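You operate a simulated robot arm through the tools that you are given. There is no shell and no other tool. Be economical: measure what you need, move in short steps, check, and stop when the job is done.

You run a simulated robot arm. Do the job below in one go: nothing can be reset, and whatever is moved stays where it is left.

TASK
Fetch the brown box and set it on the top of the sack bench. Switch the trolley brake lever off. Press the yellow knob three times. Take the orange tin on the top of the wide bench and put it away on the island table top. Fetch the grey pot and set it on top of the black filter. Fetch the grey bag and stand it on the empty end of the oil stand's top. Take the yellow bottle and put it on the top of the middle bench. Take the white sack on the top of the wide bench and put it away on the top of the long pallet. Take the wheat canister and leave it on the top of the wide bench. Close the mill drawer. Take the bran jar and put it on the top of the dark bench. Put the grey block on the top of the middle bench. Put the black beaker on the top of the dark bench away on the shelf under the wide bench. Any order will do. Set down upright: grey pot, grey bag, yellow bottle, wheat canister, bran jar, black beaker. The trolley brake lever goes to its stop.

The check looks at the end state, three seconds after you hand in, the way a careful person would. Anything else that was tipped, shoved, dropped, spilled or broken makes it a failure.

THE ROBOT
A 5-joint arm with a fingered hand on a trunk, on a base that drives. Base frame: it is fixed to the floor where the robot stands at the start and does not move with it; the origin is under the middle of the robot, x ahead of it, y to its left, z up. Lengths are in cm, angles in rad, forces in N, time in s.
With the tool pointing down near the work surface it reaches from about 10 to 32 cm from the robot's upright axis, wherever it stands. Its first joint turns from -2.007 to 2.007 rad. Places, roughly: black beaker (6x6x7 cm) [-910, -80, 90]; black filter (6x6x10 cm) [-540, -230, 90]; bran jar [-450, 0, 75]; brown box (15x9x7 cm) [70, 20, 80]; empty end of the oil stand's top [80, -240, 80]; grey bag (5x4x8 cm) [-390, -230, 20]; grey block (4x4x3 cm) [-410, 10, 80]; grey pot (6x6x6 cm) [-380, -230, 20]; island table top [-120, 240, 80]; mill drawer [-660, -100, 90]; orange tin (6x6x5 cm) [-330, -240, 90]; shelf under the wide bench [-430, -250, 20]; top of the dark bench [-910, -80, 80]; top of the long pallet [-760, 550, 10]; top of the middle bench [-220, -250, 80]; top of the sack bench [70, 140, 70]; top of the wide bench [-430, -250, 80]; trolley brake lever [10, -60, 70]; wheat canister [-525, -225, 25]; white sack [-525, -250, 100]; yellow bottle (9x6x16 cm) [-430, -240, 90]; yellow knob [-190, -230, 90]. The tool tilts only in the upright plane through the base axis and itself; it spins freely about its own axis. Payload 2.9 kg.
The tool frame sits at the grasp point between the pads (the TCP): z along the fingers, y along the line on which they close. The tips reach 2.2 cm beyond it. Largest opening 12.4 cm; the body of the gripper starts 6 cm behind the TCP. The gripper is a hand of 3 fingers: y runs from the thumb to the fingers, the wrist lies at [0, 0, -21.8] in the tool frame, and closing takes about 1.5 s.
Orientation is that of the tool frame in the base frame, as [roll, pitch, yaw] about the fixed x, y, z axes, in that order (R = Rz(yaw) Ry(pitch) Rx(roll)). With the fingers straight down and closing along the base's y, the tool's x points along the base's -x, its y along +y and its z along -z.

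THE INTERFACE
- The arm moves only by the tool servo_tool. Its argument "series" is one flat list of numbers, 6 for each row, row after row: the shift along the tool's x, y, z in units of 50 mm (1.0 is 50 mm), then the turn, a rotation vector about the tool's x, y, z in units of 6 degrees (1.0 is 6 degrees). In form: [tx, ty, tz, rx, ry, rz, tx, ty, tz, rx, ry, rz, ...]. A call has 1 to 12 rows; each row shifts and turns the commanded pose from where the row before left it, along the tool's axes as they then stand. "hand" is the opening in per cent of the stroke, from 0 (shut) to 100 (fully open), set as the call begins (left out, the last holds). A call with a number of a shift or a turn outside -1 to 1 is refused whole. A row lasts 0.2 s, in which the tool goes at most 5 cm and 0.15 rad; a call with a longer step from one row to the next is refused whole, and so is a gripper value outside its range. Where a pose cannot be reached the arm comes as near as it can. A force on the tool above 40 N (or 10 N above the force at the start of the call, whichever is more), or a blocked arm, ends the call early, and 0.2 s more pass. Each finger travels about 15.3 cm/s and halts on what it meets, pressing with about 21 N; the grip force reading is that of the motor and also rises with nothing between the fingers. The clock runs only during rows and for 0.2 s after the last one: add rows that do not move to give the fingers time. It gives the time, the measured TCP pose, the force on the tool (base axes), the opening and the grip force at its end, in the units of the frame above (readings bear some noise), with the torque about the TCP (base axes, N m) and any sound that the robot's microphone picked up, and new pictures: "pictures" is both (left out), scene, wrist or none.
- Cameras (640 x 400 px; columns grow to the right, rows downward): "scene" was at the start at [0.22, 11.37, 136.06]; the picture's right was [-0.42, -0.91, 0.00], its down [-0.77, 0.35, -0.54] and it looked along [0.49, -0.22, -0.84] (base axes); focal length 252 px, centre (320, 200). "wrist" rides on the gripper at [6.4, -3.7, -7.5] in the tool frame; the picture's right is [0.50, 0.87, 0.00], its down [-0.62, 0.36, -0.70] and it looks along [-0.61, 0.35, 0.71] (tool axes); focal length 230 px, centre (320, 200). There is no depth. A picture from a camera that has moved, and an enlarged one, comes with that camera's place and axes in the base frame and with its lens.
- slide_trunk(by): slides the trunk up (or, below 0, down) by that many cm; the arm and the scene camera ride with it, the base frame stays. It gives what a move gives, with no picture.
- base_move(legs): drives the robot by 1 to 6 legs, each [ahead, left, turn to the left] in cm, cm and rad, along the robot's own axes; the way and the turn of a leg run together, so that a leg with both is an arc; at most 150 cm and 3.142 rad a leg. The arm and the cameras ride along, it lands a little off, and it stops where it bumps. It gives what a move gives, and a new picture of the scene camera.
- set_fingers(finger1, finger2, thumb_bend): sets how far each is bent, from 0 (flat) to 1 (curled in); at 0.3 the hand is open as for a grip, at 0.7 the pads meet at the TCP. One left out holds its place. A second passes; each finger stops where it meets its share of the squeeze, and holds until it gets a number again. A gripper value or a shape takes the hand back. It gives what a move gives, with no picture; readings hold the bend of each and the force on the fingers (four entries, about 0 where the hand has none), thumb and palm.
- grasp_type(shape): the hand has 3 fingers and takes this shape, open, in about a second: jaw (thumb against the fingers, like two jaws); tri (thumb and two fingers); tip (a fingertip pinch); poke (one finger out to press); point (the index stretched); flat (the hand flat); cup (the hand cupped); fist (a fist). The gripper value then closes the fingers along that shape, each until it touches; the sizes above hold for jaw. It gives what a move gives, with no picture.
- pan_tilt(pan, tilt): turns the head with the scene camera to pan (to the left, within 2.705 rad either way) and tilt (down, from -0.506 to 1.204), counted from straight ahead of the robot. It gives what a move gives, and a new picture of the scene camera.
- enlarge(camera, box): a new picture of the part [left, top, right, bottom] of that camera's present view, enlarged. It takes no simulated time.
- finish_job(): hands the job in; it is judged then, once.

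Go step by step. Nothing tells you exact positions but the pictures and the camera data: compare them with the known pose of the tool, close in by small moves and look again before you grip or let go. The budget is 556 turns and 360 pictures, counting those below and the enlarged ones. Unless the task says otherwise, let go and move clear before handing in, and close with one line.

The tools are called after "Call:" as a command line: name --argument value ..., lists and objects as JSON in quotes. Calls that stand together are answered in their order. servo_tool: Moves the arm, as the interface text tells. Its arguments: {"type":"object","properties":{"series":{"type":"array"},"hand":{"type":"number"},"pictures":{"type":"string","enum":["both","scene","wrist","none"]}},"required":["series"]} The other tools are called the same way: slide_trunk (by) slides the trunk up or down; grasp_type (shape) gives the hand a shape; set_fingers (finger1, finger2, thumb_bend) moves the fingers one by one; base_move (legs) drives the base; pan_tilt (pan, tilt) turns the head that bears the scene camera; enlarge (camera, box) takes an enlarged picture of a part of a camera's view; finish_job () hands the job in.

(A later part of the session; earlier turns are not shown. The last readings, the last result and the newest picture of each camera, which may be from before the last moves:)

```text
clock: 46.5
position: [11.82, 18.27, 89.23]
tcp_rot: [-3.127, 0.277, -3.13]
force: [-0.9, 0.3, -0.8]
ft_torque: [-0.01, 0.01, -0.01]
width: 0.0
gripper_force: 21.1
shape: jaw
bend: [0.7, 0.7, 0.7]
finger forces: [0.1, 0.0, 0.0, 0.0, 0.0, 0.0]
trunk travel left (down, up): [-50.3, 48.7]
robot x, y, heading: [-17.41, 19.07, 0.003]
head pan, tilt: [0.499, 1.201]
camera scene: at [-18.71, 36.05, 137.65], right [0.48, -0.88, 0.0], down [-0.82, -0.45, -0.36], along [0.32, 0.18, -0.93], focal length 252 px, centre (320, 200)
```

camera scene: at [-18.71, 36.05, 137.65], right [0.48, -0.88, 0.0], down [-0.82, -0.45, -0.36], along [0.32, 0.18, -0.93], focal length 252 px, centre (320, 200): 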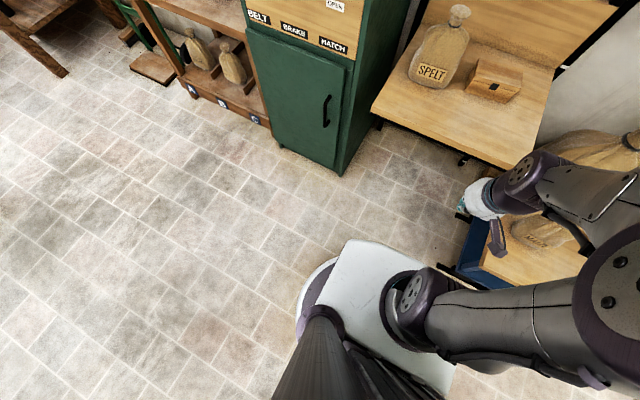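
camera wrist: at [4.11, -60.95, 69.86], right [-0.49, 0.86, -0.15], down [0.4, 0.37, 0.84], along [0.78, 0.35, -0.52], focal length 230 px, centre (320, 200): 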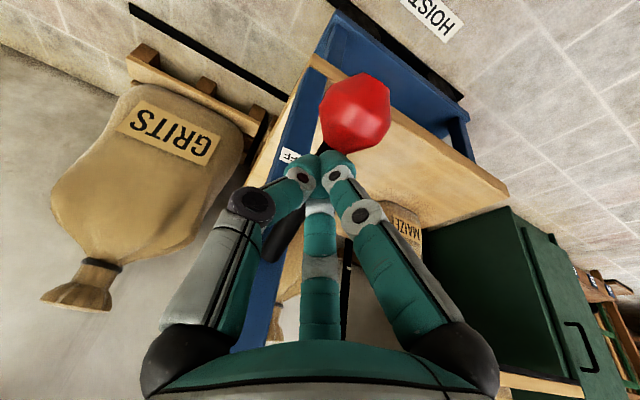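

My carriage plate stands about 4-5 cm above the bench level and reaches ~13 cm ahead, so I can drive with it above the bench if the arm can reach down. I set the tool vertical, turn it to close along x, and test downward reach here in free space.

Call:
servo_tool --series '[0, 0, 0, 0, 0.9, 0, 0, 0, 0, 0, 0.9, 0, 0, 0, 0, 0, 0.85, 0, 0, 0, 0, 0, 0, 1, 0, 0, 0, 0, 0, 1, 0, 0, 0, 0, 0, 1, 0, 0, 0, 0, 0, 1, 0, 0, 0, 0, 0, 1, 0, 0, 0, 0, 0, 1, 0, 0, 0, 0, 0, 1, 0, 0, 0, 0, 0, 1]' --hand 100 --pictures "none"

Call:
servo_tool --series '[0, 0, 0, 0, 0, 1, 0, 0, 0, 0, 0, 1, 0, 0, 0, 0, 0, 1, 0, 0, 0, 0, 0, 1, 0, 0, 0, 0, 0, 1, 0, 0, 0, 0, 0, 1, 0, 0, 0, 0, 0, 1, 0, 0, 0, 0, 0, 0]' --pictures "none"

```text
clock: 48.9
position: [11.76, 18.26, 89.27]
tcp_rot: [-3.141, 0.0, 2.31]
force: [0.2, 0.1, 0.2]
ft_torque: [0.01, -0.01, 0.01]
width: 12.39
gripper_force: 0.1
shape: jaw
bend: [0.3, 0.3, 0.3]
finger forces: [0.0, 0.0, 0.1, 0.0, 0.0, 0.1]
trunk travel left (down, up): [-50.3, 48.7]
robot x, y, heading: [-17.0, 19.02, 0.007]
head pan, tilt: [0.499, 1.201]
```

```text
clock: 50.7
position: [11.79, 18.31, 89.32]
tcp_rot: [3.142, 0.0, 1.578]
force: [-0.4, -0.3, -0.4]
ft_torque: [0.05, -0.01, -0.01]
width: 12.38
gripper_force: 0.0
shape: jaw
bend: [0.3, 0.3, 0.3]
finger forces: [0.0, 0.0, 0.0, 0.1, 0.1, 0.0]
trunk travel left (down, up): [-50.3, 48.7]
robot x, y, heading: [-17.61, 19.23, 0.005]
head pan, tilt: [0.499, 1.201]
```

Tool is vertical and closes along x. Now the downward reach test.

Call:
servo_tool --series '[0, 0, 1, 0, 0, 0, 0, 0, 1, 0, 0, 0, 0, 0, 1, 0, 0, 0, 0, 0, 1, 0, 0, 0, 0, 0, 1, 0, 0, 0, 0, 0, 1, 0, 0, 0, 0, 0, 0, 0, 0, 0]' --pictures "scene"

```text
clock: 52.3
position: [12.09, 17.74, 59.23]
tcp_rot: [-3.14, 0.0, 1.58]
force: [-0.8, -0.2, 0.3]
ft_torque: [0.02, 0.03, -0.03]
width: 12.4
gripper_force: 0.1
shape: jaw
bend: [0.3, 0.3, 0.3]
finger forces: [0.0, 0.1, 0.0, 0.0, 0.1, 0.0]
trunk travel left (down, up): [-50.3, 48.7]
robot x, y, heading: [-17.33, 19.2, 0.006]
head pan, tilt: [0.499, 1.201]
camera scene: at [-18.72, 36.06, 137.65], right [0.48, -0.87, 0.0], down [-0.82, -0.45, -0.36], along [0.32, 0.18, -0.93], focal length 252 px, centre (320, 200)
```

scene: 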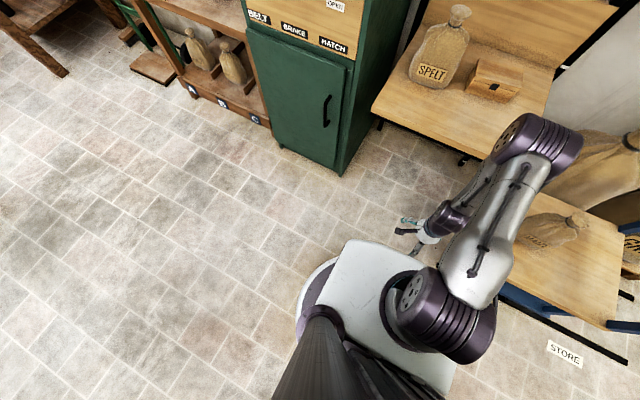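

Reach down is ample. Now a test of forward reach at 10 cm below plate level.

Call:
servo_tool --series '[0, 0, -1, 0, 0, 0, 0, 0, -1, 0, 0, 0, 0, 0.6, 0, 0, 0, 0, 0, 0.6, 0, 0, 0, 0, 0, 0.6, 0, 0, 0, 0, 0, 0.6, 0, 0, 0, 0, 0, 0, 0, 0, 0, 0]' --pictures "none"

```text
clock: 53.9
position: [23.74, 18.07, 69.23]
tcp_rot: [-3.141, 0.001, 1.579]
force: [0.2, 0.2, 0.4]
ft_torque: [0.0, -0.02, 0.01]
width: 12.4
gripper_force: 0.0
shape: jaw
bend: [0.3, 0.3, 0.3]
finger forces: [0.1, 0.1, 0.0, 0.1, 0.0, 0.0]
trunk travel left (down, up): [-50.3, 48.7]
robot x, y, heading: [-17.29, 18.94, 0.006]
head pan, tilt: [0.499, 1.201]
```

It reaches 41 cm without complaint. I test further.

Call:
servo_tool --series '[0, 0.6, 0, 0, 0, 0, 0, 0.6, 0, 0, 0, 0, 0, 0.6, 0, 0, 0, 0, 0, 0, 0, 0, 0, 0]' --pictures "scene"

```text
clock: 54.9
position: [32.97, 18.32, 69.25]
tcp_rot: [-3.139, 0.001, 1.579]
force: [0.6, 0.9, 0.1]
ft_torque: [-0.02, 0.03, 0.03]
width: 12.38
gripper_force: 0.1
shape: jaw
bend: [0.3, 0.3, 0.3]
finger forces: [0.0, 0.0, 0.1, 0.0, 0.1, 0.0]
trunk travel left (down, up): [-50.3, 48.7]
robot x, y, heading: [-17.58, 19.1, 0.009]
head pan, tilt: [0.499, 1.201]
camera scene: at [-18.72, 36.06, 137.65], right [0.48, -0.87, 0.0], down [-0.82, -0.45, -0.36], along [0.32, 0.18, -0.93], focal length 252 px, centre (320, 200)
```

scene: 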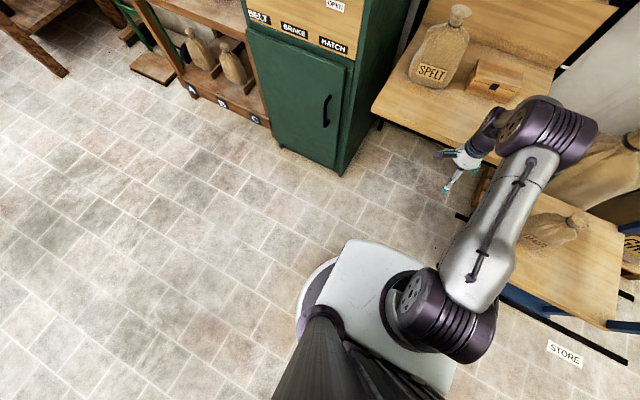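

It reaches 50 cm with the tool vertical, so I can stay outside the bench. I raise the tool and drive forward so it hangs over the box.

Call:
servo_tool --series '[0, 0, -1, 0, 0, 0, 0, 0, -1, 0, 0, 0, 0, 0, -1, 0, 0, 0, 0, 0, -1, 0, 0, 0, 0, 0, -1, 0, 0, 0]' --pictures "none"

Call:
base_move --legs '[[32, 0, 0]]'

Call:
servo_tool --series '[0, 0, 0, 0, 0, 0]' --pictures "wrist"

```text
clock: 56.1
position: [32.78, 18.28, 94.29]
tcp_rot: [-3.141, -0.001, 1.58]
force: [-1.4, -0.1, 0.9]
ft_torque: [0.03, -0.05, 0.02]
width: 12.37
gripper_force: 0.1
shape: jaw
bend: [0.3, 0.3, 0.3]
finger forces: [0.1, 0.0, 0.0, 0.1, 0.2, 0.0]
trunk travel left (down, up): [-50.3, 48.7]
robot x, y, heading: [-18.07, 19.06, 0.007]
head pan, tilt: [0.499, 1.201]
```

```text
clock: 58.3
position: [64.65, 18.74, 94.15]
tcp_rot: [-3.139, -0.001, 1.584]
force: [0.6, -0.8, -0.7]
ft_torque: [-0.04, -0.01, -0.04]
width: 12.35
gripper_force: 0.0
shape: jaw
bend: [0.3, 0.3, 0.3]
finger forces: [0.1, 0.0, 0.0, 0.0, 0.0, 0.0]
trunk travel left (down, up): [-50.3, 48.7]
robot x, y, heading: [14.46, 19.56, 0.015]
head pan, tilt: [0.499, 1.201]
camera scene: at [13.18, 36.31, 137.65], right [0.49, -0.87, 0.0], down [-0.81, -0.45, -0.36], along [0.32, 0.18, -0.93], focal length 252 px, centre (320, 200)
```

scene: 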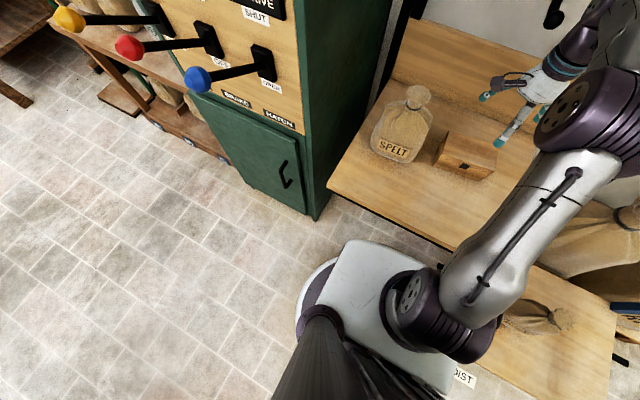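

```text
clock: 58.7
position: [64.7, 18.73, 94.42]
tcp_rot: [3.141, 0.0, 1.582]
force: [0.4, -0.1, 0.0]
ft_torque: [-0.01, 0.0, 0.05]
width: 12.39
gripper_force: 0.1
shape: jaw
bend: [0.3, 0.3, 0.3]
finger forces: [0.0, 0.0, 0.0, 0.0, 0.1, 0.1]
trunk travel left (down, up): [-50.3, 48.7]
robot x, y, heading: [14.33, 19.42, 0.009]
head pan, tilt: [0.499, 1.201]
camera wrist: at [60.76, 24.98, 101.78], right [0.86, 0.51, 0.0], down [0.36, -0.61, 0.7], along [0.36, -0.6, -0.71], focal length 230 px, centre (320, 200)
```

wrist: 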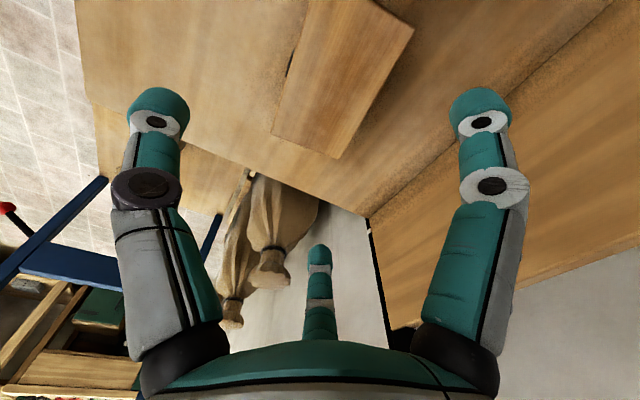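

The box seems turned about 10° and centred near (66.5,18), top around z 78. I align and lower partway to look again.

Call:
servo_tool --series '[-0.14, 0.36, 0, 0, 0, 0, 0, 0, 0, 0, 0, -0.8, 0, 0, 0, 0, 0, -0.8, 0, 0, 0.8, 0, 0, 0, 0, 0, 0.8, 0, 0, 0, 0, 0, 0, 0, 0, 0]' --pictures "both"

```text
clock: 60.1
position: [66.48, 17.9, 86.16]
tcp_rot: [-3.141, 0.001, 1.75]
force: [-0.1, -0.1, 0.4]
ft_torque: [0.03, 0.01, 0.0]
width: 12.39
gripper_force: 0.1
shape: jaw
bend: [0.3, 0.3, 0.3]
finger forces: [0.0, 0.0, 0.0, 0.0, 0.1, 0.0]
trunk travel left (down, up): [-50.3, 48.7]
robot x, y, heading: [14.51, 19.61, 0.012]
head pan, tilt: [0.499, 1.201]
camera scene: at [13.07, 36.31, 137.65], right [0.49, -0.87, 0.0], down [-0.81, -0.45, -0.36], along [0.32, 0.18, -0.93], focal length 252 px, centre (320, 200)
camera wrist: at [61.56, 23.44, 93.63], right [0.76, 0.65, 0.0], down [0.46, -0.54, 0.7], along [0.45, -0.54, -0.71], focal length 230 px, centre (320, 200)
```

scene: 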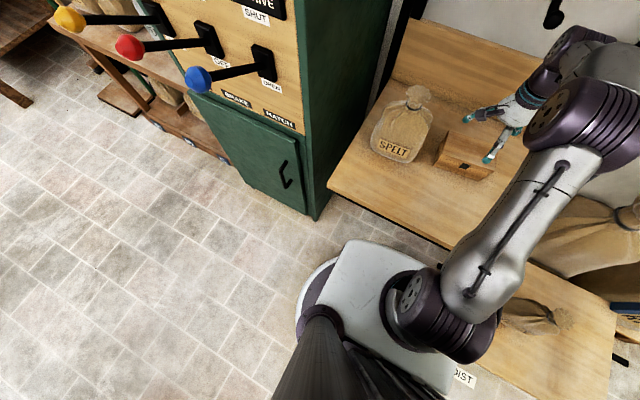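
wrist: 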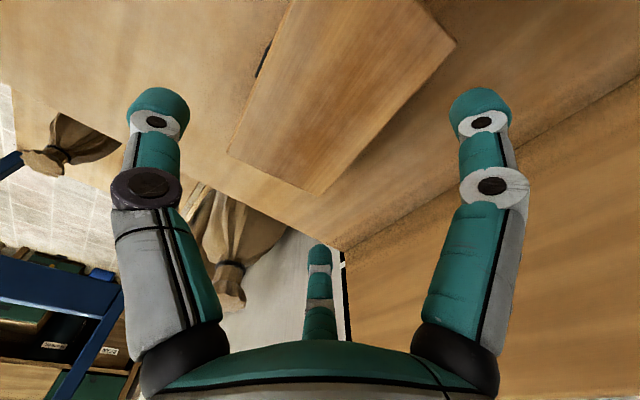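

Better fix: box centre (66.2,18.3), turned about 5°, top at 76.8, bench at about 70. I correct and descend to TCP z 74.

Call:
servo_tool --series '[0.08, -0.06, 0, 0, 0, 0.85, 0, 0, 0.6, 0, 0, 0, 0, 0, 0.6, 0, 0, 0, 0, 0, 0.6, 0, 0, 0, 0, 0, 0.6, 0, 0, 0, 0, 0, 0, 0, 0, 0]' --pictures "both"

```text
clock: 60.9
position: [66.2, 18.49, 80.72]
tcp_rot: [3.118, 0.005, 1.662]
force: [-4.2, 0.4, 24.9]
ft_torque: [-0.06, -0.85, -0.01]
width: 12.36
gripper_force: 0.2
shape: jaw
bend: [0.25, 0.27, 0.3]
finger forces: [11.4, 14.6, 0.0, 0.1, 0.1, 0.1]
trunk travel left (down, up): [-50.3, 48.7]
robot x, y, heading: [14.26, 19.31, 0.01]
head pan, tilt: [0.499, 1.201]
stopped in row 4: the force on the tool passed its limit at 57 N (the readings are from after the stop); the commanded pose is now the measured one
camera scene: at [12.78, 36.36, 137.68], right [0.49, -0.87, 0.0], down [-0.81, -0.45, -0.36], along [0.32, 0.18, -0.93], focal length 252 px, centre (320, 200)
camera wrist: at [61.75, 24.36, 88.03], right [0.82, 0.58, 0.02], down [0.39, -0.58, 0.71], along [0.42, -0.57, -0.7], focal length 230 px, centre (320, 200)
```

scene: 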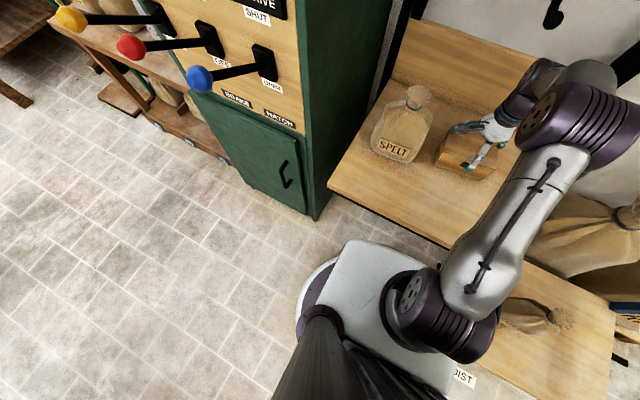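
wrist: 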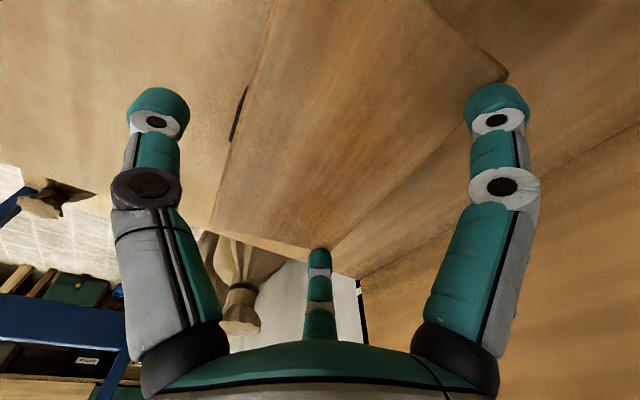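

The far fingers came down on the box's back edge: the three digits sit at 120°, so the gap's middle lies about 2 cm to the thumb side of the TCP. I lift, shift the TCP 2 cm toward the fingers and re-check.

Call:
servo_tool --series '[0, 0, -0.6, 0, 0, 0, 0, 0.42, 0, 0.2, 0, -0.5, 0, 0, 0, 0, 0, 0]' --pictures "wrist"

```text
clock: 61.7
position: [68.43, 18.59, 83.31]
tcp_rot: [-3.137, -0.003, 1.715]
force: [0.2, -0.7, 0.2]
ft_torque: [0.0, -0.02, -0.02]
width: 12.42
gripper_force: 0.2
shape: jaw
bend: [0.3, 0.3, 0.3]
finger forces: [0.0, 0.0, 0.0, 0.0, 0.1, 0.0]
trunk travel left (down, up): [-50.3, 48.7]
robot x, y, heading: [14.64, 19.43, 0.013]
head pan, tilt: [0.499, 1.201]
camera wrist: at [63.79, 24.22, 90.77], right [0.79, 0.62, 0.0], down [0.44, -0.56, 0.7], along [0.43, -0.55, -0.72], focal length 230 px, centre (320, 200)
```

wrist: 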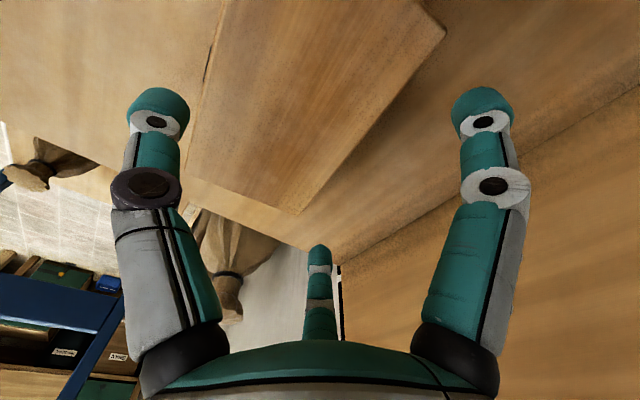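

The box (centre (66.1,17.85), turned 8°, top 77.6) now lies between the digits. I descend.

Call:
servo_tool --series '[-0.08, -0.06, 0, 0, 0, 0, 0, 0, 0.46, 0, 0, 0, 0, 0, 0.46, 0, 0, 0, 0, 0, 0.46, 0, 0, 0, 0, 0, 0.44, 0, 0, 0, 0, 0, 0, 0, 0, 0]' --pictures "both"

```text
clock: 62.9
position: [68.01, 18.06, 76.15]
tcp_rot: [3.136, 0.001, 1.712]
force: [-11.4, -0.8, 35.6]
ft_torque: [-0.03, 1.22, -0.25]
width: 12.32
gripper_force: 0.1
shape: jaw
bend: [0.26, 0.29, 0.26]
finger forces: [8.1, 3.9, 0.0, 0.0, 32.8, 0.1]
trunk travel left (down, up): [-50.3, 48.7]
robot x, y, heading: [14.02, 19.55, 0.007]
head pan, tilt: [0.499, 1.201]
stopped in row 5: the force on the tool passed its limit at 55 N (the readings are from after the stop); the commanded pose is now the measured one
camera scene: at [12.41, 36.33, 137.7], right [0.49, -0.87, 0.0], down [-0.81, -0.45, -0.37], along [0.32, 0.18, -0.93], focal length 252 px, centre (320, 200)
camera wrist: at [63.29, 23.79, 83.67], right [0.79, 0.62, 0.0], down [0.44, -0.56, 0.7], along [0.44, -0.55, -0.71], focal length 230 px, centre (320, 200)
```

scene: 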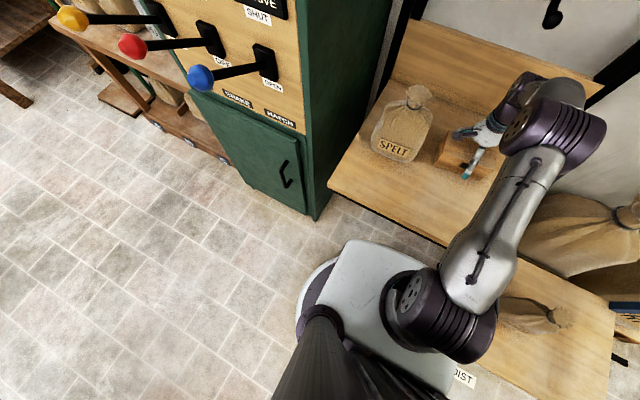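
wrist: 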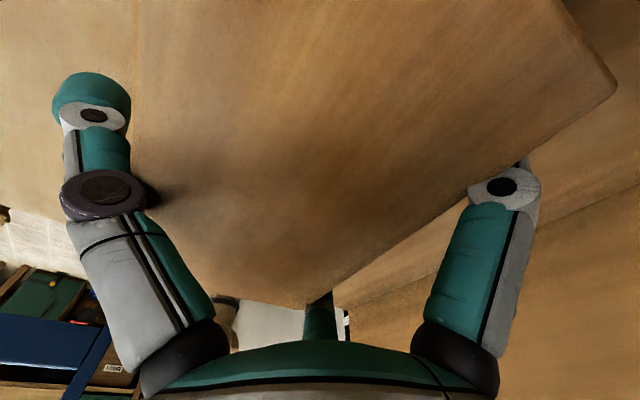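

The digits straddle the box with about 3.5 cm of overlap. I relieve the pressure a bit and close.

Call:
servo_tool --series '[0, 0, -0.05, 0, 0, 0, 0, 0, 0, 0, 0, 0, 0, 0, 0, 0, 0, 0, 0, 0, 0, 0, 0, 0, 0, 0, 0, 0, 0, 0, 0, 0, 0, 0, 0, 0, 0, 0, 0, 0, 0, 0, 0, 0, 0, 0, 0, 0]' --hand 0 --pictures "wrist"

```text
clock: 64.7
position: [68.12, 18.15, 76.12]
tcp_rot: [3.138, -0.002, 1.712]
force: [-6.0, -0.5, 21.6]
ft_torque: [-0.02, -0.38, -0.2]
width: 9.73
gripper_force: 21.2
shape: jaw
bend: [0.25, 0.29, 0.37]
finger forces: [39.1, 33.3, 0.0, 0.0, 77.4, 0.0]
trunk travel left (down, up): [-50.3, 48.7]
robot x, y, heading: [14.42, 19.39, 0.007]
head pan, tilt: [0.499, 1.201]
camera wrist: at [63.43, 23.79, 83.62], right [0.79, 0.62, 0.0], down [0.44, -0.56, 0.7], along [0.44, -0.55, -0.71], focal length 230 px, centre (320, 200)
```

wrist: 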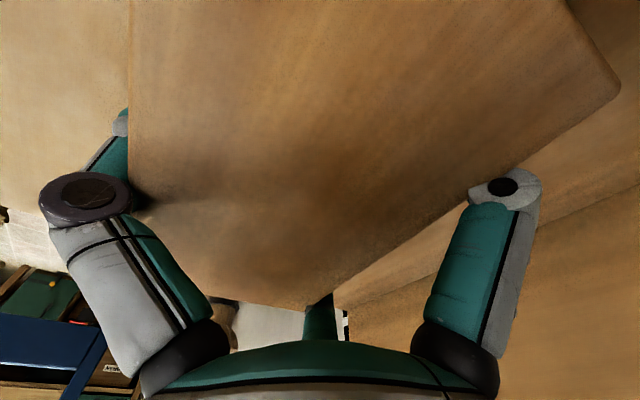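

All three digits hold the box (width 9.7). I lift and check.

Call:
servo_tool --series '[0, 0, -0.4, 0, 0, 0, 0, 0, -0.6, 0, 0, 0, 0, 0, -0.8, 0, 0, 0, 0, 0, 0, 0, 0, 0]' --pictures "both"

```text
clock: 65.7
position: [68.31, 18.38, 85.02]
tcp_rot: [-3.137, -0.002, 1.712]
force: [-0.4, -0.3, -5.6]
ft_torque: [-0.06, -0.07, 0.02]
width: 9.71
gripper_force: 21.4
shape: jaw
bend: [0.25, 0.29, 0.38]
finger forces: [37.6, 33.9, 0.1, 0.1, 71.0, 0.0]
trunk travel left (down, up): [-50.3, 48.7]
robot x, y, heading: [14.68, 19.35, 0.008]
head pan, tilt: [0.499, 1.201]
camera scene: at [13.22, 36.31, 137.65], right [0.49, -0.87, 0.0], down [-0.81, -0.45, -0.36], along [0.32, 0.18, -0.93], focal length 252 px, centre (320, 200)
camera wrist: at [63.69, 24.03, 92.53], right [0.79, 0.62, 0.0], down [0.44, -0.56, 0.7], along [0.43, -0.55, -0.71], focal length 230 px, centre (320, 200)
```

scene: 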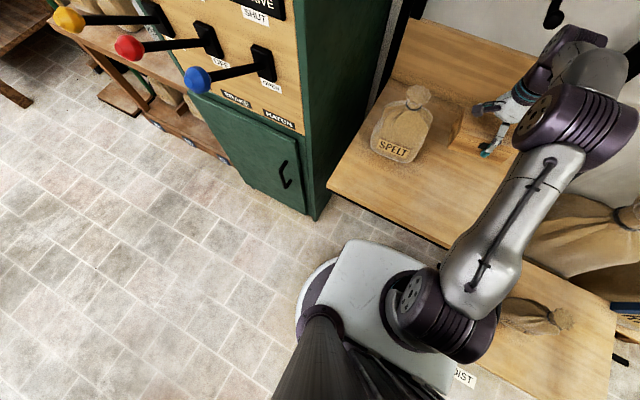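
wrist: 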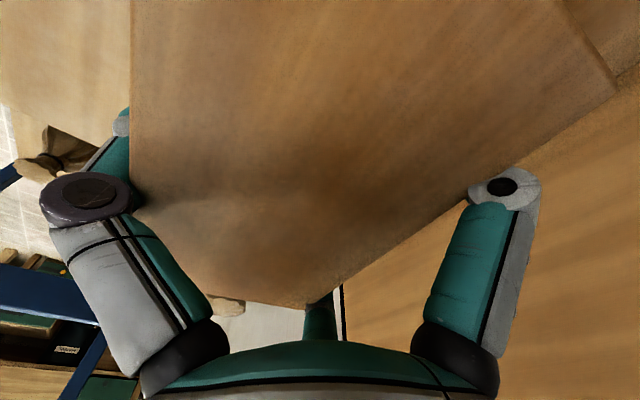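

The box is held firmly. I raise it, back out and drive left toward the sack bench, then look at it.

Call:
slide_trunk --by 10

Call:
base_move --legs '[[-50, 0, 0], [0, 118, 0]]'

Call:
pan_tilt --pan 0.0 --tilt 0.8

```text
clock: 67.0
position: [68.48, 18.28, 95.07]
tcp_rot: [-3.14, 0.0, 1.713]
force: [0.4, -1.0, -6.5]
ft_torque: [-0.04, -0.07, 0.02]
width: 9.7
gripper_force: 20.6
shape: jaw
bend: [0.25, 0.29, 0.38]
finger forces: [37.6, 33.8, 0.1, 0.0, 71.0, 0.0]
trunk travel left (down, up): [-60.3, 38.7]
robot x, y, heading: [14.62, 19.43, 0.008]
head pan, tilt: [0.499, 1.201]
```

```text
clock: 75.5
position: [16.44, 134.8, 95.04]
tcp_rot: [-3.14, 0.001, 1.727]
force: [-0.4, 0.4, -6.1]
ft_torque: [-0.06, -0.12, -0.01]
width: 9.73
gripper_force: 20.8
shape: jaw
bend: [0.25, 0.29, 0.38]
finger forces: [37.6, 33.9, 0.1, 0.0, 70.9, 0.1]
trunk travel left (down, up): [-60.3, 38.7]
robot x, y, heading: [-37.48, 134.86, 0.028]
head pan, tilt: [0.499, 1.201]
camera scene: at [-39.02, 152.06, 147.64], right [0.5, -0.87, 0.0], down [-0.81, -0.47, -0.36], along [0.31, 0.18, -0.93], focal length 252 px, centre (320, 200)
```

scene: 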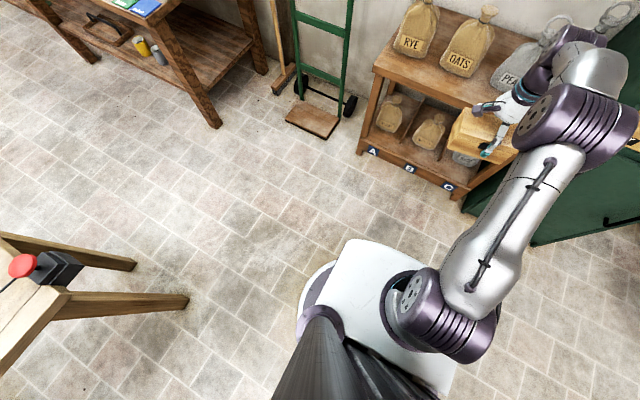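

```text
clock: 76.4
position: [16.33, 134.86, 95.01]
tcp_rot: [3.141, 0.0, 1.727]
force: [-0.3, 0.5, -5.4]
ft_torque: [-0.03, -0.11, 0.02]
width: 9.71
gripper_force: 21.2
shape: jaw
bend: [0.25, 0.29, 0.38]
finger forces: [37.6, 33.8, 0.0, 0.0, 70.8, 0.0]
trunk travel left (down, up): [-60.3, 38.7]
robot x, y, heading: [-37.93, 135.03, 0.027]
head pan, tilt: [0.0, 0.799]
camera scene: at [-35.8, 149.44, 150.41], right [0.02, -1.0, 0.0], down [-0.72, -0.02, -0.7], along [0.7, 0.02, -0.72], focal length 252 px, centre (320, 200)
```

scene: 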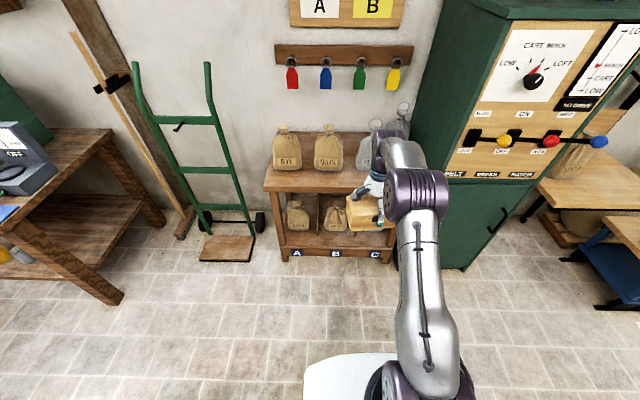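

The sack bench has a row of sacks at the back and about 15 cm of free top in front. I zoom to measure it.

Call:
enlarge --camera "scene" --box '[250, 110, 420, 210]'

```text
3.76 times, centred on (335, 160) of scene
camera zoom: at [-35.8, 149.44, 150.41], right [0.02, -1.0, 0.0], down [-0.72, -0.02, -0.7], along [0.7, 0.02, -0.72], focal length 950 px, centre (264, 351)
```

zoom: 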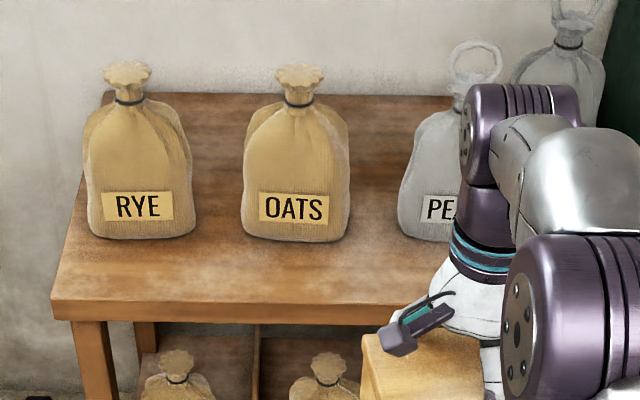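

Free depth in front of the sacks is roughly 12 cm; I aim to set the box in front of the OATS sack. I drive closer and left to centre there and take a second view for height.

Call:
base_move --legs '[[28, 12, 0]]'

Call:
servo_tool --series '[0, 0, 0, 0, 0, 0.75, 0, 0, 0, 0, 0, 0.75, 0, 0, 0, 0, 0, 0]' --pictures "wrist"

Call:
enlarge --camera "scene" --box '[240, 60, 480, 230]'

```text
clock: 78.5
position: [43.76, 147.69, 95.04]
tcp_rot: [-3.138, -0.002, 1.731]
force: [0.3, 0.2, -5.6]
ft_torque: [-0.06, -0.08, -0.01]
width: 9.71
gripper_force: 20.6
shape: jaw
bend: [0.25, 0.29, 0.38]
finger forces: [37.7, 33.9, 0.0, 0.0, 70.9, 0.1]
trunk travel left (down, up): [-60.3, 38.7]
robot x, y, heading: [-10.6, 147.97, 0.026]
head pan, tilt: [0.0, 0.799]
camera scene: at [-8.5, 162.1, 150.41], right [0.03, -1.0, 0.0], down [-0.72, -0.02, -0.7], along [0.7, 0.02, -0.72], focal length 252 px, centre (320, 200)
```

scene: 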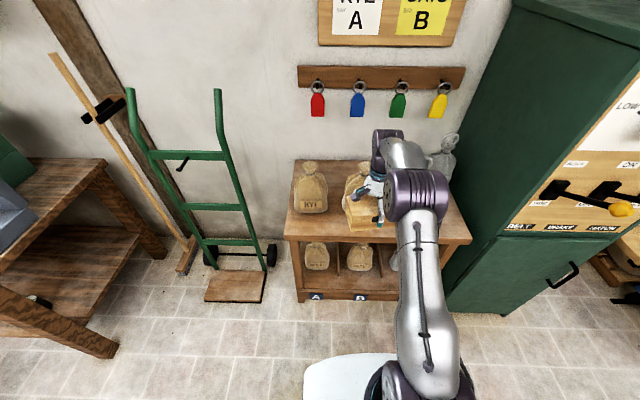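

```text
clock: 79.2
position: [43.66, 147.67, 94.96]
tcp_rot: [-3.139, 0.001, 1.573]
force: [-0.2, 0.1, -5.9]
ft_torque: [-0.05, -0.12, 0.02]
width: 9.69
gripper_force: 21.1
shape: jaw
bend: [0.26, 0.29, 0.38]
finger forces: [37.7, 33.8, 0.0, 0.0, 71.1, 0.0]
trunk travel left (down, up): [-60.3, 38.7]
robot x, y, heading: [-10.16, 147.76, 0.029]
head pan, tilt: [0.0, 0.799]
camera wrist: at [39.81, 153.98, 102.46], right [0.86, 0.5, 0.0], down [0.36, -0.62, 0.7], along [0.35, -0.61, -0.71], focal length 230 px, centre (320, 200)
```

wrist: 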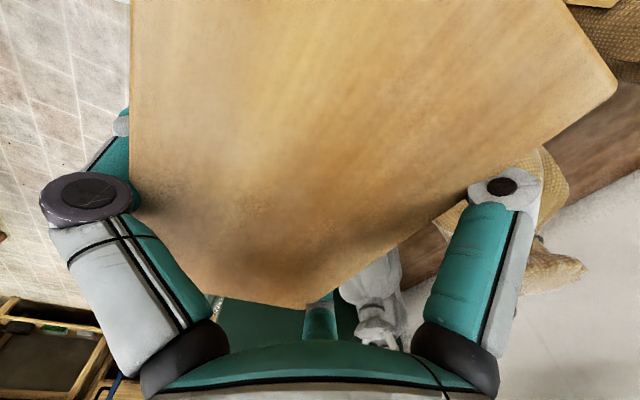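

```text
2.35 times, centred on (360, 145) of scene
camera zoom: at [-8.59, 162.06, 150.42], right [0.03, -1.0, 0.0], down [-0.72, -0.02, -0.7], along [0.7, 0.02, -0.72], focal length 594 px, centre (226, 329)
```

zoom: 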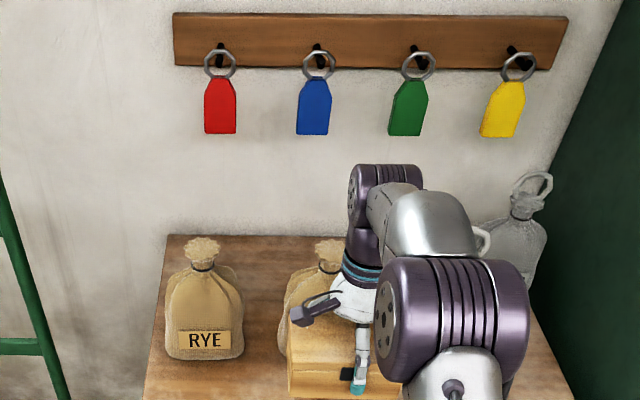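

The bench top is near z 73 with the sacks' fronts at x≈58.7 and the edge at x≈47. I drive 10 cm forward so the box comes over the free strip.

Call:
base_move --legs '[[9.8, -0.4, -0.027]]'

Call:
servo_tool --series '[0, 0, 0.7, 0, 0, 0.25, 0, 0, 0.7, 0, 0, 0, 0, 0, 0, 0, 0, 0]'

```text
clock: 80.4
position: [53.54, 145.97, 94.87]
tcp_rot: [-3.139, -0.001, 1.546]
force: [0.8, 0.9, -5.6]
ft_torque: [-0.08, -0.07, 0.04]
width: 9.71
gripper_force: 20.7
shape: jaw
bend: [0.26, 0.29, 0.38]
finger forces: [37.9, 33.7, 0.0, 0.0, 71.1, 0.1]
trunk travel left (down, up): [-60.3, 38.7]
robot x, y, heading: [-0.52, 147.73, -0.004]
head pan, tilt: [0.0, 0.799]
camera scene: at [1.85, 161.75, 150.42], right [0.0, -1.0, 0.0], down [-0.72, 0.0, -0.7], along [0.7, 0.0, -0.72], focal length 252 px, centre (320, 200)
```

scene: 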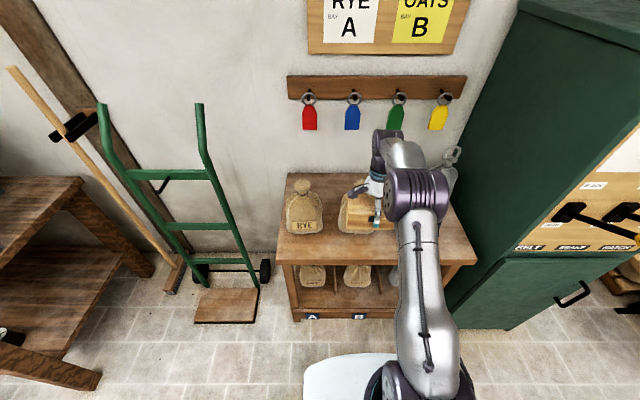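

```text
clock: 81.2
position: [53.52, 146.05, 87.92]
tcp_rot: [-3.138, -0.001, 1.52]
force: [1.0, 0.4, -4.7]
ft_torque: [-0.08, -0.15, 0.05]
width: 9.68
gripper_force: 20.9
shape: jaw
bend: [0.26, 0.29, 0.38]
finger forces: [37.7, 33.5, 0.1, 0.1, 70.8, 0.0]
trunk travel left (down, up): [-60.3, 38.7]
robot x, y, heading: [-0.31, 147.42, 0.001]
head pan, tilt: [0.0, 0.799]
camera scene: at [1.68, 161.75, 150.42], right [0.0, -1.0, 0.0], down [-0.72, 0.0, -0.7], along [0.7, 0.0, -0.72], focal length 252 px, centre (320, 200)
camera wrist: at [50.04, 152.49, 95.39], right [0.89, 0.46, 0.0], down [0.33, -0.63, 0.7], along [0.32, -0.62, -0.71], focal length 230 px, centre (320, 200)
```

scene: 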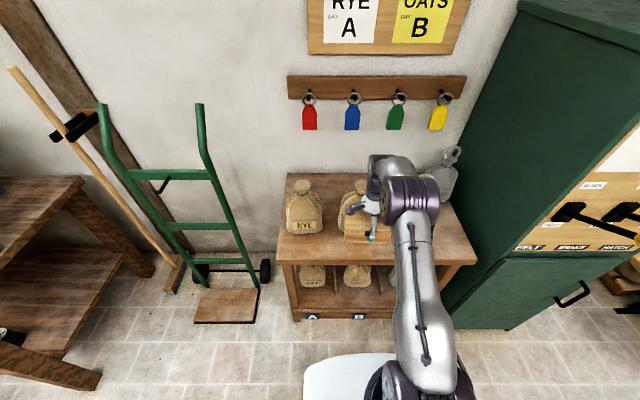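
wrist: 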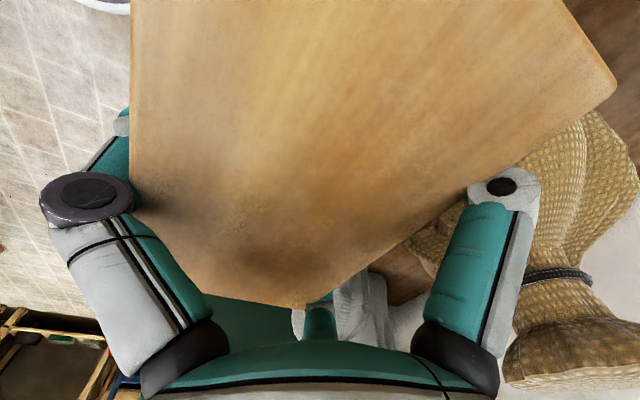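

I need the exact overlap of box, edge and sack, so I zoom in.

Call:
enlarge --camera "scene" --box '[270, 160, 440, 270]'

```text
3.64 times, centred on (355, 215) of scene
camera zoom: at [1.68, 161.75, 150.42], right [0.0, -1.0, 0.0], down [-0.72, 0.0, -0.7], along [0.7, 0.0, -0.72], focal length 918 px, centre (193, 146)
```

zoom: 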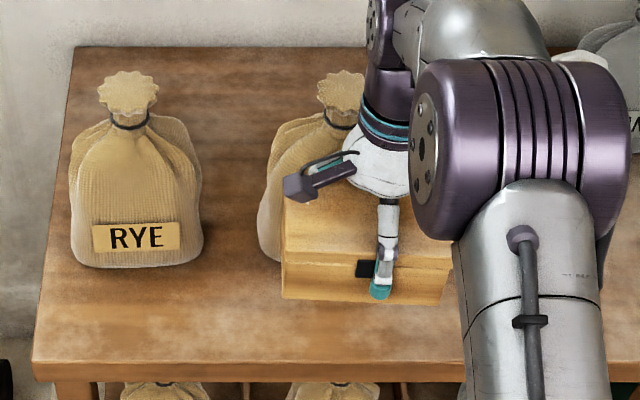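

Box front is at 48.7, bench edge ~48.3, sack ~59.5. I move back 0.6 cm, straighten, and lower until contact.

Call:
servo_tool --series '[0, -0.12, 0, 0, 0, -0.45, 0, 0, 0.5, 0, 0, 0, 0, 0, 0.5, 0, 0, 0, 0, 0, 0.5, 0, 0, 0, 0, 0, 0, 0, 0, 0]'

Call:
enlarge --camera "scene" --box '[270, 160, 440, 270]'

```text
clock: 82.4
position: [52.99, 146.19, 80.44]
tcp_rot: [-3.139, 0.001, 1.566]
force: [-0.9, -0.3, -4.8]
ft_torque: [-0.08, -0.11, -0.03]
width: 9.68
gripper_force: 20.9
shape: jaw
bend: [0.26, 0.29, 0.38]
finger forces: [37.6, 33.4, 0.0, 0.1, 70.6, 0.0]
trunk travel left (down, up): [-60.3, 38.7]
robot x, y, heading: [-0.32, 147.58, 0.002]
head pan, tilt: [0.0, 0.799]
camera scene: at [1.68, 161.75, 150.42], right [0.0, -1.0, 0.0], down [-0.72, 0.0, -0.7], along [0.7, 0.0, -0.72], focal length 252 px, centre (320, 200)
camera wrist: at [49.03, 152.39, 87.91], right [0.87, 0.5, 0.0], down [0.36, -0.62, 0.7], along [0.35, -0.61, -0.71], focal length 230 px, centre (320, 200)
```

scene: 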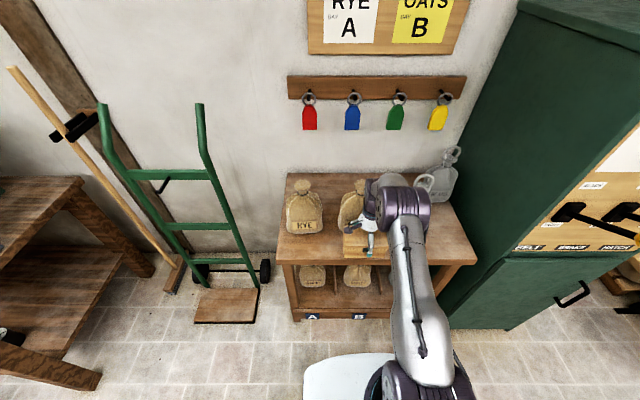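
wrist: 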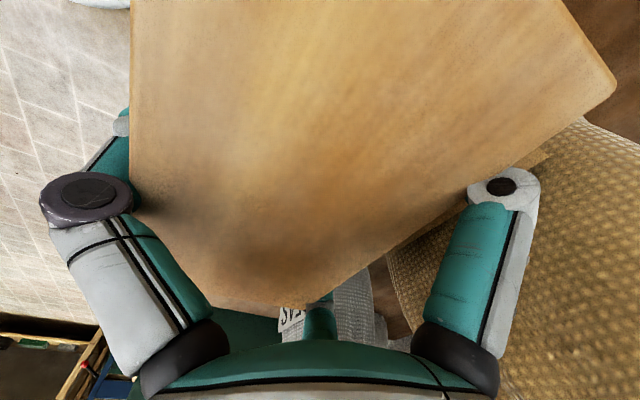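

```text
3.64 times, centred on (355, 215) of scene
camera zoom: at [1.68, 161.75, 150.42], right [0.0, -1.0, 0.0], down [-0.72, 0.0, -0.7], along [0.7, 0.0, -0.72], focal length 918 px, centre (193, 146)
```

zoom: 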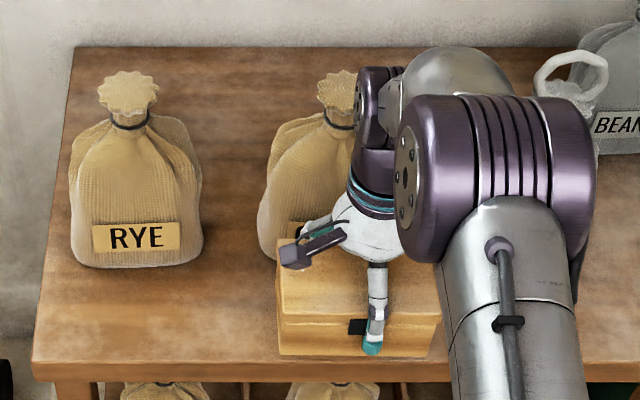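

About 2 cm remain; the front would overhang slightly, so I shift 0.5 cm forward and lower to contact.

Call:
servo_tool --series '[0, 0.1, 0, 0, 0, 0, 0, 0, 0.15, 0, 0, 0, 0, 0, 0.15, 0, 0, 0, 0, 0, 0.1, 0, 0, 0, 0, 0, 0, 0, 0, 0]' --pictures "none"

Call:
enlarge --camera "scene" --box '[270, 160, 440, 270]'

```text
clock: 83.6
position: [53.34, 146.2, 78.47]
tcp_rot: [-3.14, 0.001, 1.566]
force: [0.7, 0.9, -5.8]
ft_torque: [-0.09, -0.09, 0.05]
width: 9.67
gripper_force: 20.5
shape: jaw
bend: [0.26, 0.29, 0.38]
finger forces: [37.6, 33.4, 0.0, 0.1, 70.6, 0.1]
trunk travel left (down, up): [-60.3, 38.7]
robot x, y, heading: [-0.27, 147.43, 0.001]
head pan, tilt: [0.0, 0.799]
```

```text
3.64 times, centred on (355, 215) of scene
camera zoom: at [1.72, 161.75, 150.42], right [0.0, -1.0, 0.0], down [-0.72, 0.0, -0.7], along [0.7, 0.0, -0.72], focal length 918 px, centre (193, 146)
```

zoom: 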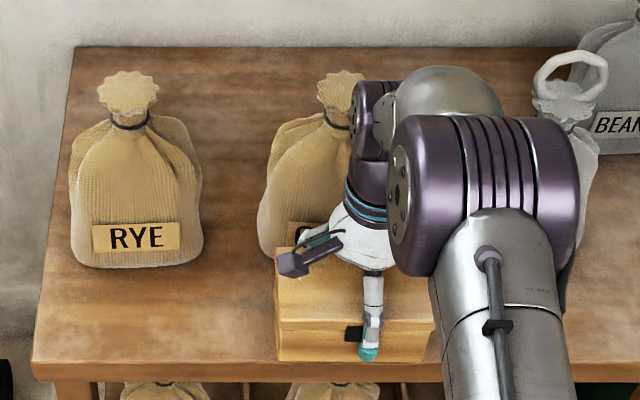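

No contact yet; lowering further in small steps.

Call:
servo_tool --series '[0, 0.04, 0.1, 0, 0, 0, 0, 0, 0.1, 0, 0, 0, 0, 0, 0.1, 0, 0, 0, 0, 0, 0.1, 0, 0, 0, 0, 0, 0, 0, 0, 0]' --pictures "none"

Call:
enlarge --camera "scene" --box '[270, 160, 440, 270]'

```text
clock: 84.8
position: [53.6, 145.99, 76.34]
tcp_rot: [-3.14, -0.001, 1.567]
force: [0.7, 0.1, -6.1]
ft_torque: [-0.05, -0.09, 0.0]
width: 9.7
gripper_force: 21.1
shape: jaw
bend: [0.26, 0.29, 0.38]
finger forces: [37.6, 33.4, 0.0, 0.0, 70.7, 0.0]
trunk travel left (down, up): [-60.3, 38.7]
robot x, y, heading: [-0.24, 147.93, -0.001]
head pan, tilt: [0.0, 0.799]
```

```text
3.64 times, centred on (355, 215) of scene
camera zoom: at [1.72, 161.75, 150.42], right [0.0, -1.0, 0.0], down [-0.72, 0.0, -0.7], along [0.7, 0.0, -0.72], focal length 918 px, centre (193, 146)
```

zoom: 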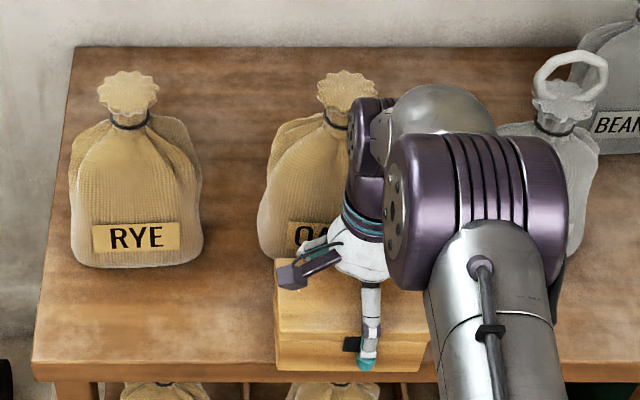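

The bench is lower than I thought (about 70), which puts its edge at x≈49.9 and sacks at 61.5. I shift 1.5 cm forward and continue down.

Call:
servo_tool --series '[0, 0.3, 0, 0, 0, 0, 0, 0, 0.1, 0, 0, 0, 0, 0, 0.1, 0, 0, 0, 0, 0, 0.1, 0, 0, 0, 0, 0, 0, 0, 0, 0]' --pictures "wrist"

Call:
enlarge --camera "scene" --box '[270, 160, 440, 270]'

```text
clock: 85.7
position: [55.2, 145.92, 76.09]
tcp_rot: [3.124, -0.001, 1.568]
force: [-9.0, 0.0, 26.1]
ft_torque: [0.01, -0.46, 0.02]
width: 9.55
gripper_force: 21.4
shape: jaw
bend: [0.25, 0.28, 0.39]
finger forces: [37.6, 34.9, 0.0, 0.0, 78.2, 0.0]
trunk travel left (down, up): [-60.3, 38.7]
robot x, y, heading: [-0.15, 147.43, 0.003]
head pan, tilt: [0.0, 0.799]
stopped in row 4: the force on the tool passed its limit at 45 N (the readings are from after the stop); the commanded pose is now the measured one
camera wrist: at [51.23, 152.27, 83.55], right [0.87, 0.5, 0.01], down [0.34, -0.62, 0.71], along [0.36, -0.61, -0.71], focal length 230 px, centre (320, 200)
```

wrist: 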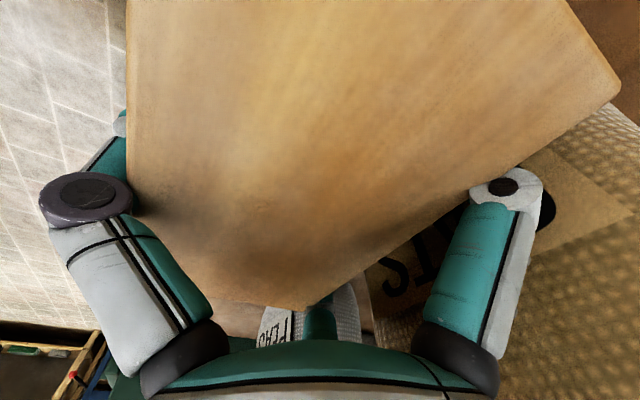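

```text
3.64 times, centred on (355, 215) of scene
camera zoom: at [0.94, 161.77, 150.47], right [0.0, -1.0, 0.0], down [-0.71, 0.0, -0.7], along [0.7, 0.0, -0.71], focal length 918 px, centre (193, 146)
```

zoom: 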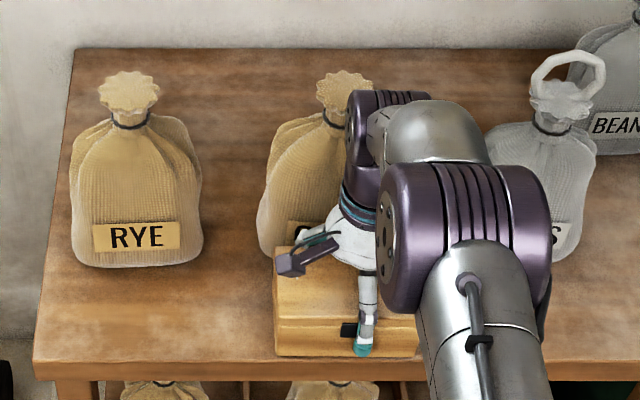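

The box stands on the bench with its front just inside the edge. I open only the thumb and ease the fingers so the sack behind is not pushed.

Call:
set_fingers --finger1 0.24 --finger2 0.27 --thumb_bend 0.22

Call:
servo_tool --series '[0, 0, -0.3, 0, 0, 0, 0, 0, -0.5, 0, 0, 0, 0, 0, -0.5, 0, 0, 0, 0, 0, 0, 0, 0, 0]' --pictures "wrist"

Call:
enlarge --camera "scene" --box '[270, 160, 440, 270]'

```text
clock: 86.9
position: [55.23, 145.96, 76.14]
tcp_rot: [3.127, 0.0, 1.566]
force: [-9.4, -1.3, 28.0]
ft_torque: [0.01, 1.18, 0.05]
width: 12.69
gripper_force: 15.8
shape: fingers
bend: [0.23, 0.26, 0.2]
finger forces: [2.6, 2.8, 0.1, 0.0, 25.7, 0.1]
trunk travel left (down, up): [-60.3, 38.7]
robot x, y, heading: [-0.19, 147.52, 0.004]
head pan, tilt: [0.0, 0.799]
stopped: the force on the tool passed its limit at 40 N (the readings are from after the stop); the commanded pose is now the measured one
```

```text
clock: 87.9
position: [55.34, 146.03, 82.16]
tcp_rot: [3.13, 0.001, 1.569]
force: [-0.9, -0.1, 0.6]
ft_torque: [-0.01, 0.02, -0.01]
width: 11.56
gripper_force: 0.1
shape: fingers
bend: [0.24, 0.27, 0.22]
finger forces: [0.0, 0.0, 0.0, 0.1, 0.0, 0.0]
trunk travel left (down, up): [-60.3, 38.7]
robot x, y, heading: [-0.28, 147.75, -0.002]
head pan, tilt: [0.0, 0.799]
camera wrist: at [51.37, 152.29, 89.66], right [0.87, 0.5, 0.01], down [0.35, -0.62, 0.71], along [0.36, -0.61, -0.71], focal length 230 px, centre (320, 200)
```

wrist: 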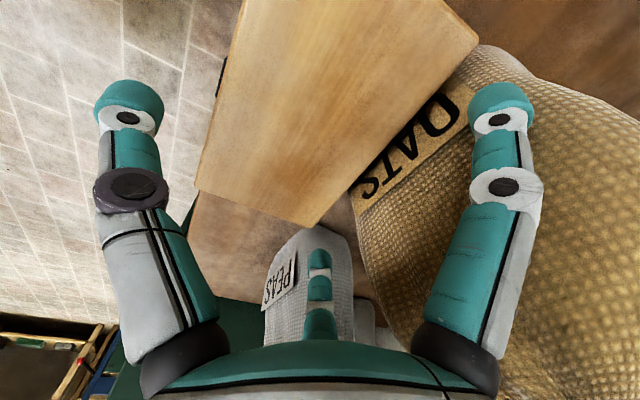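

```text
3.64 times, centred on (355, 215) of scene
camera zoom: at [1.63, 161.75, 150.42], right [0.0, -1.0, 0.0], down [-0.72, 0.0, -0.7], along [0.7, 0.0, -0.72], focal length 918 px, centre (193, 146)
```

zoom: 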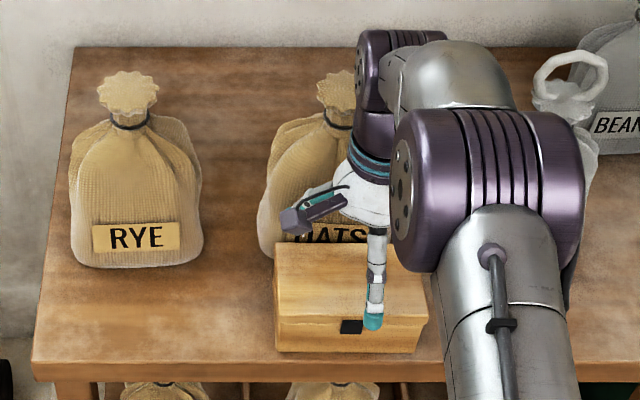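

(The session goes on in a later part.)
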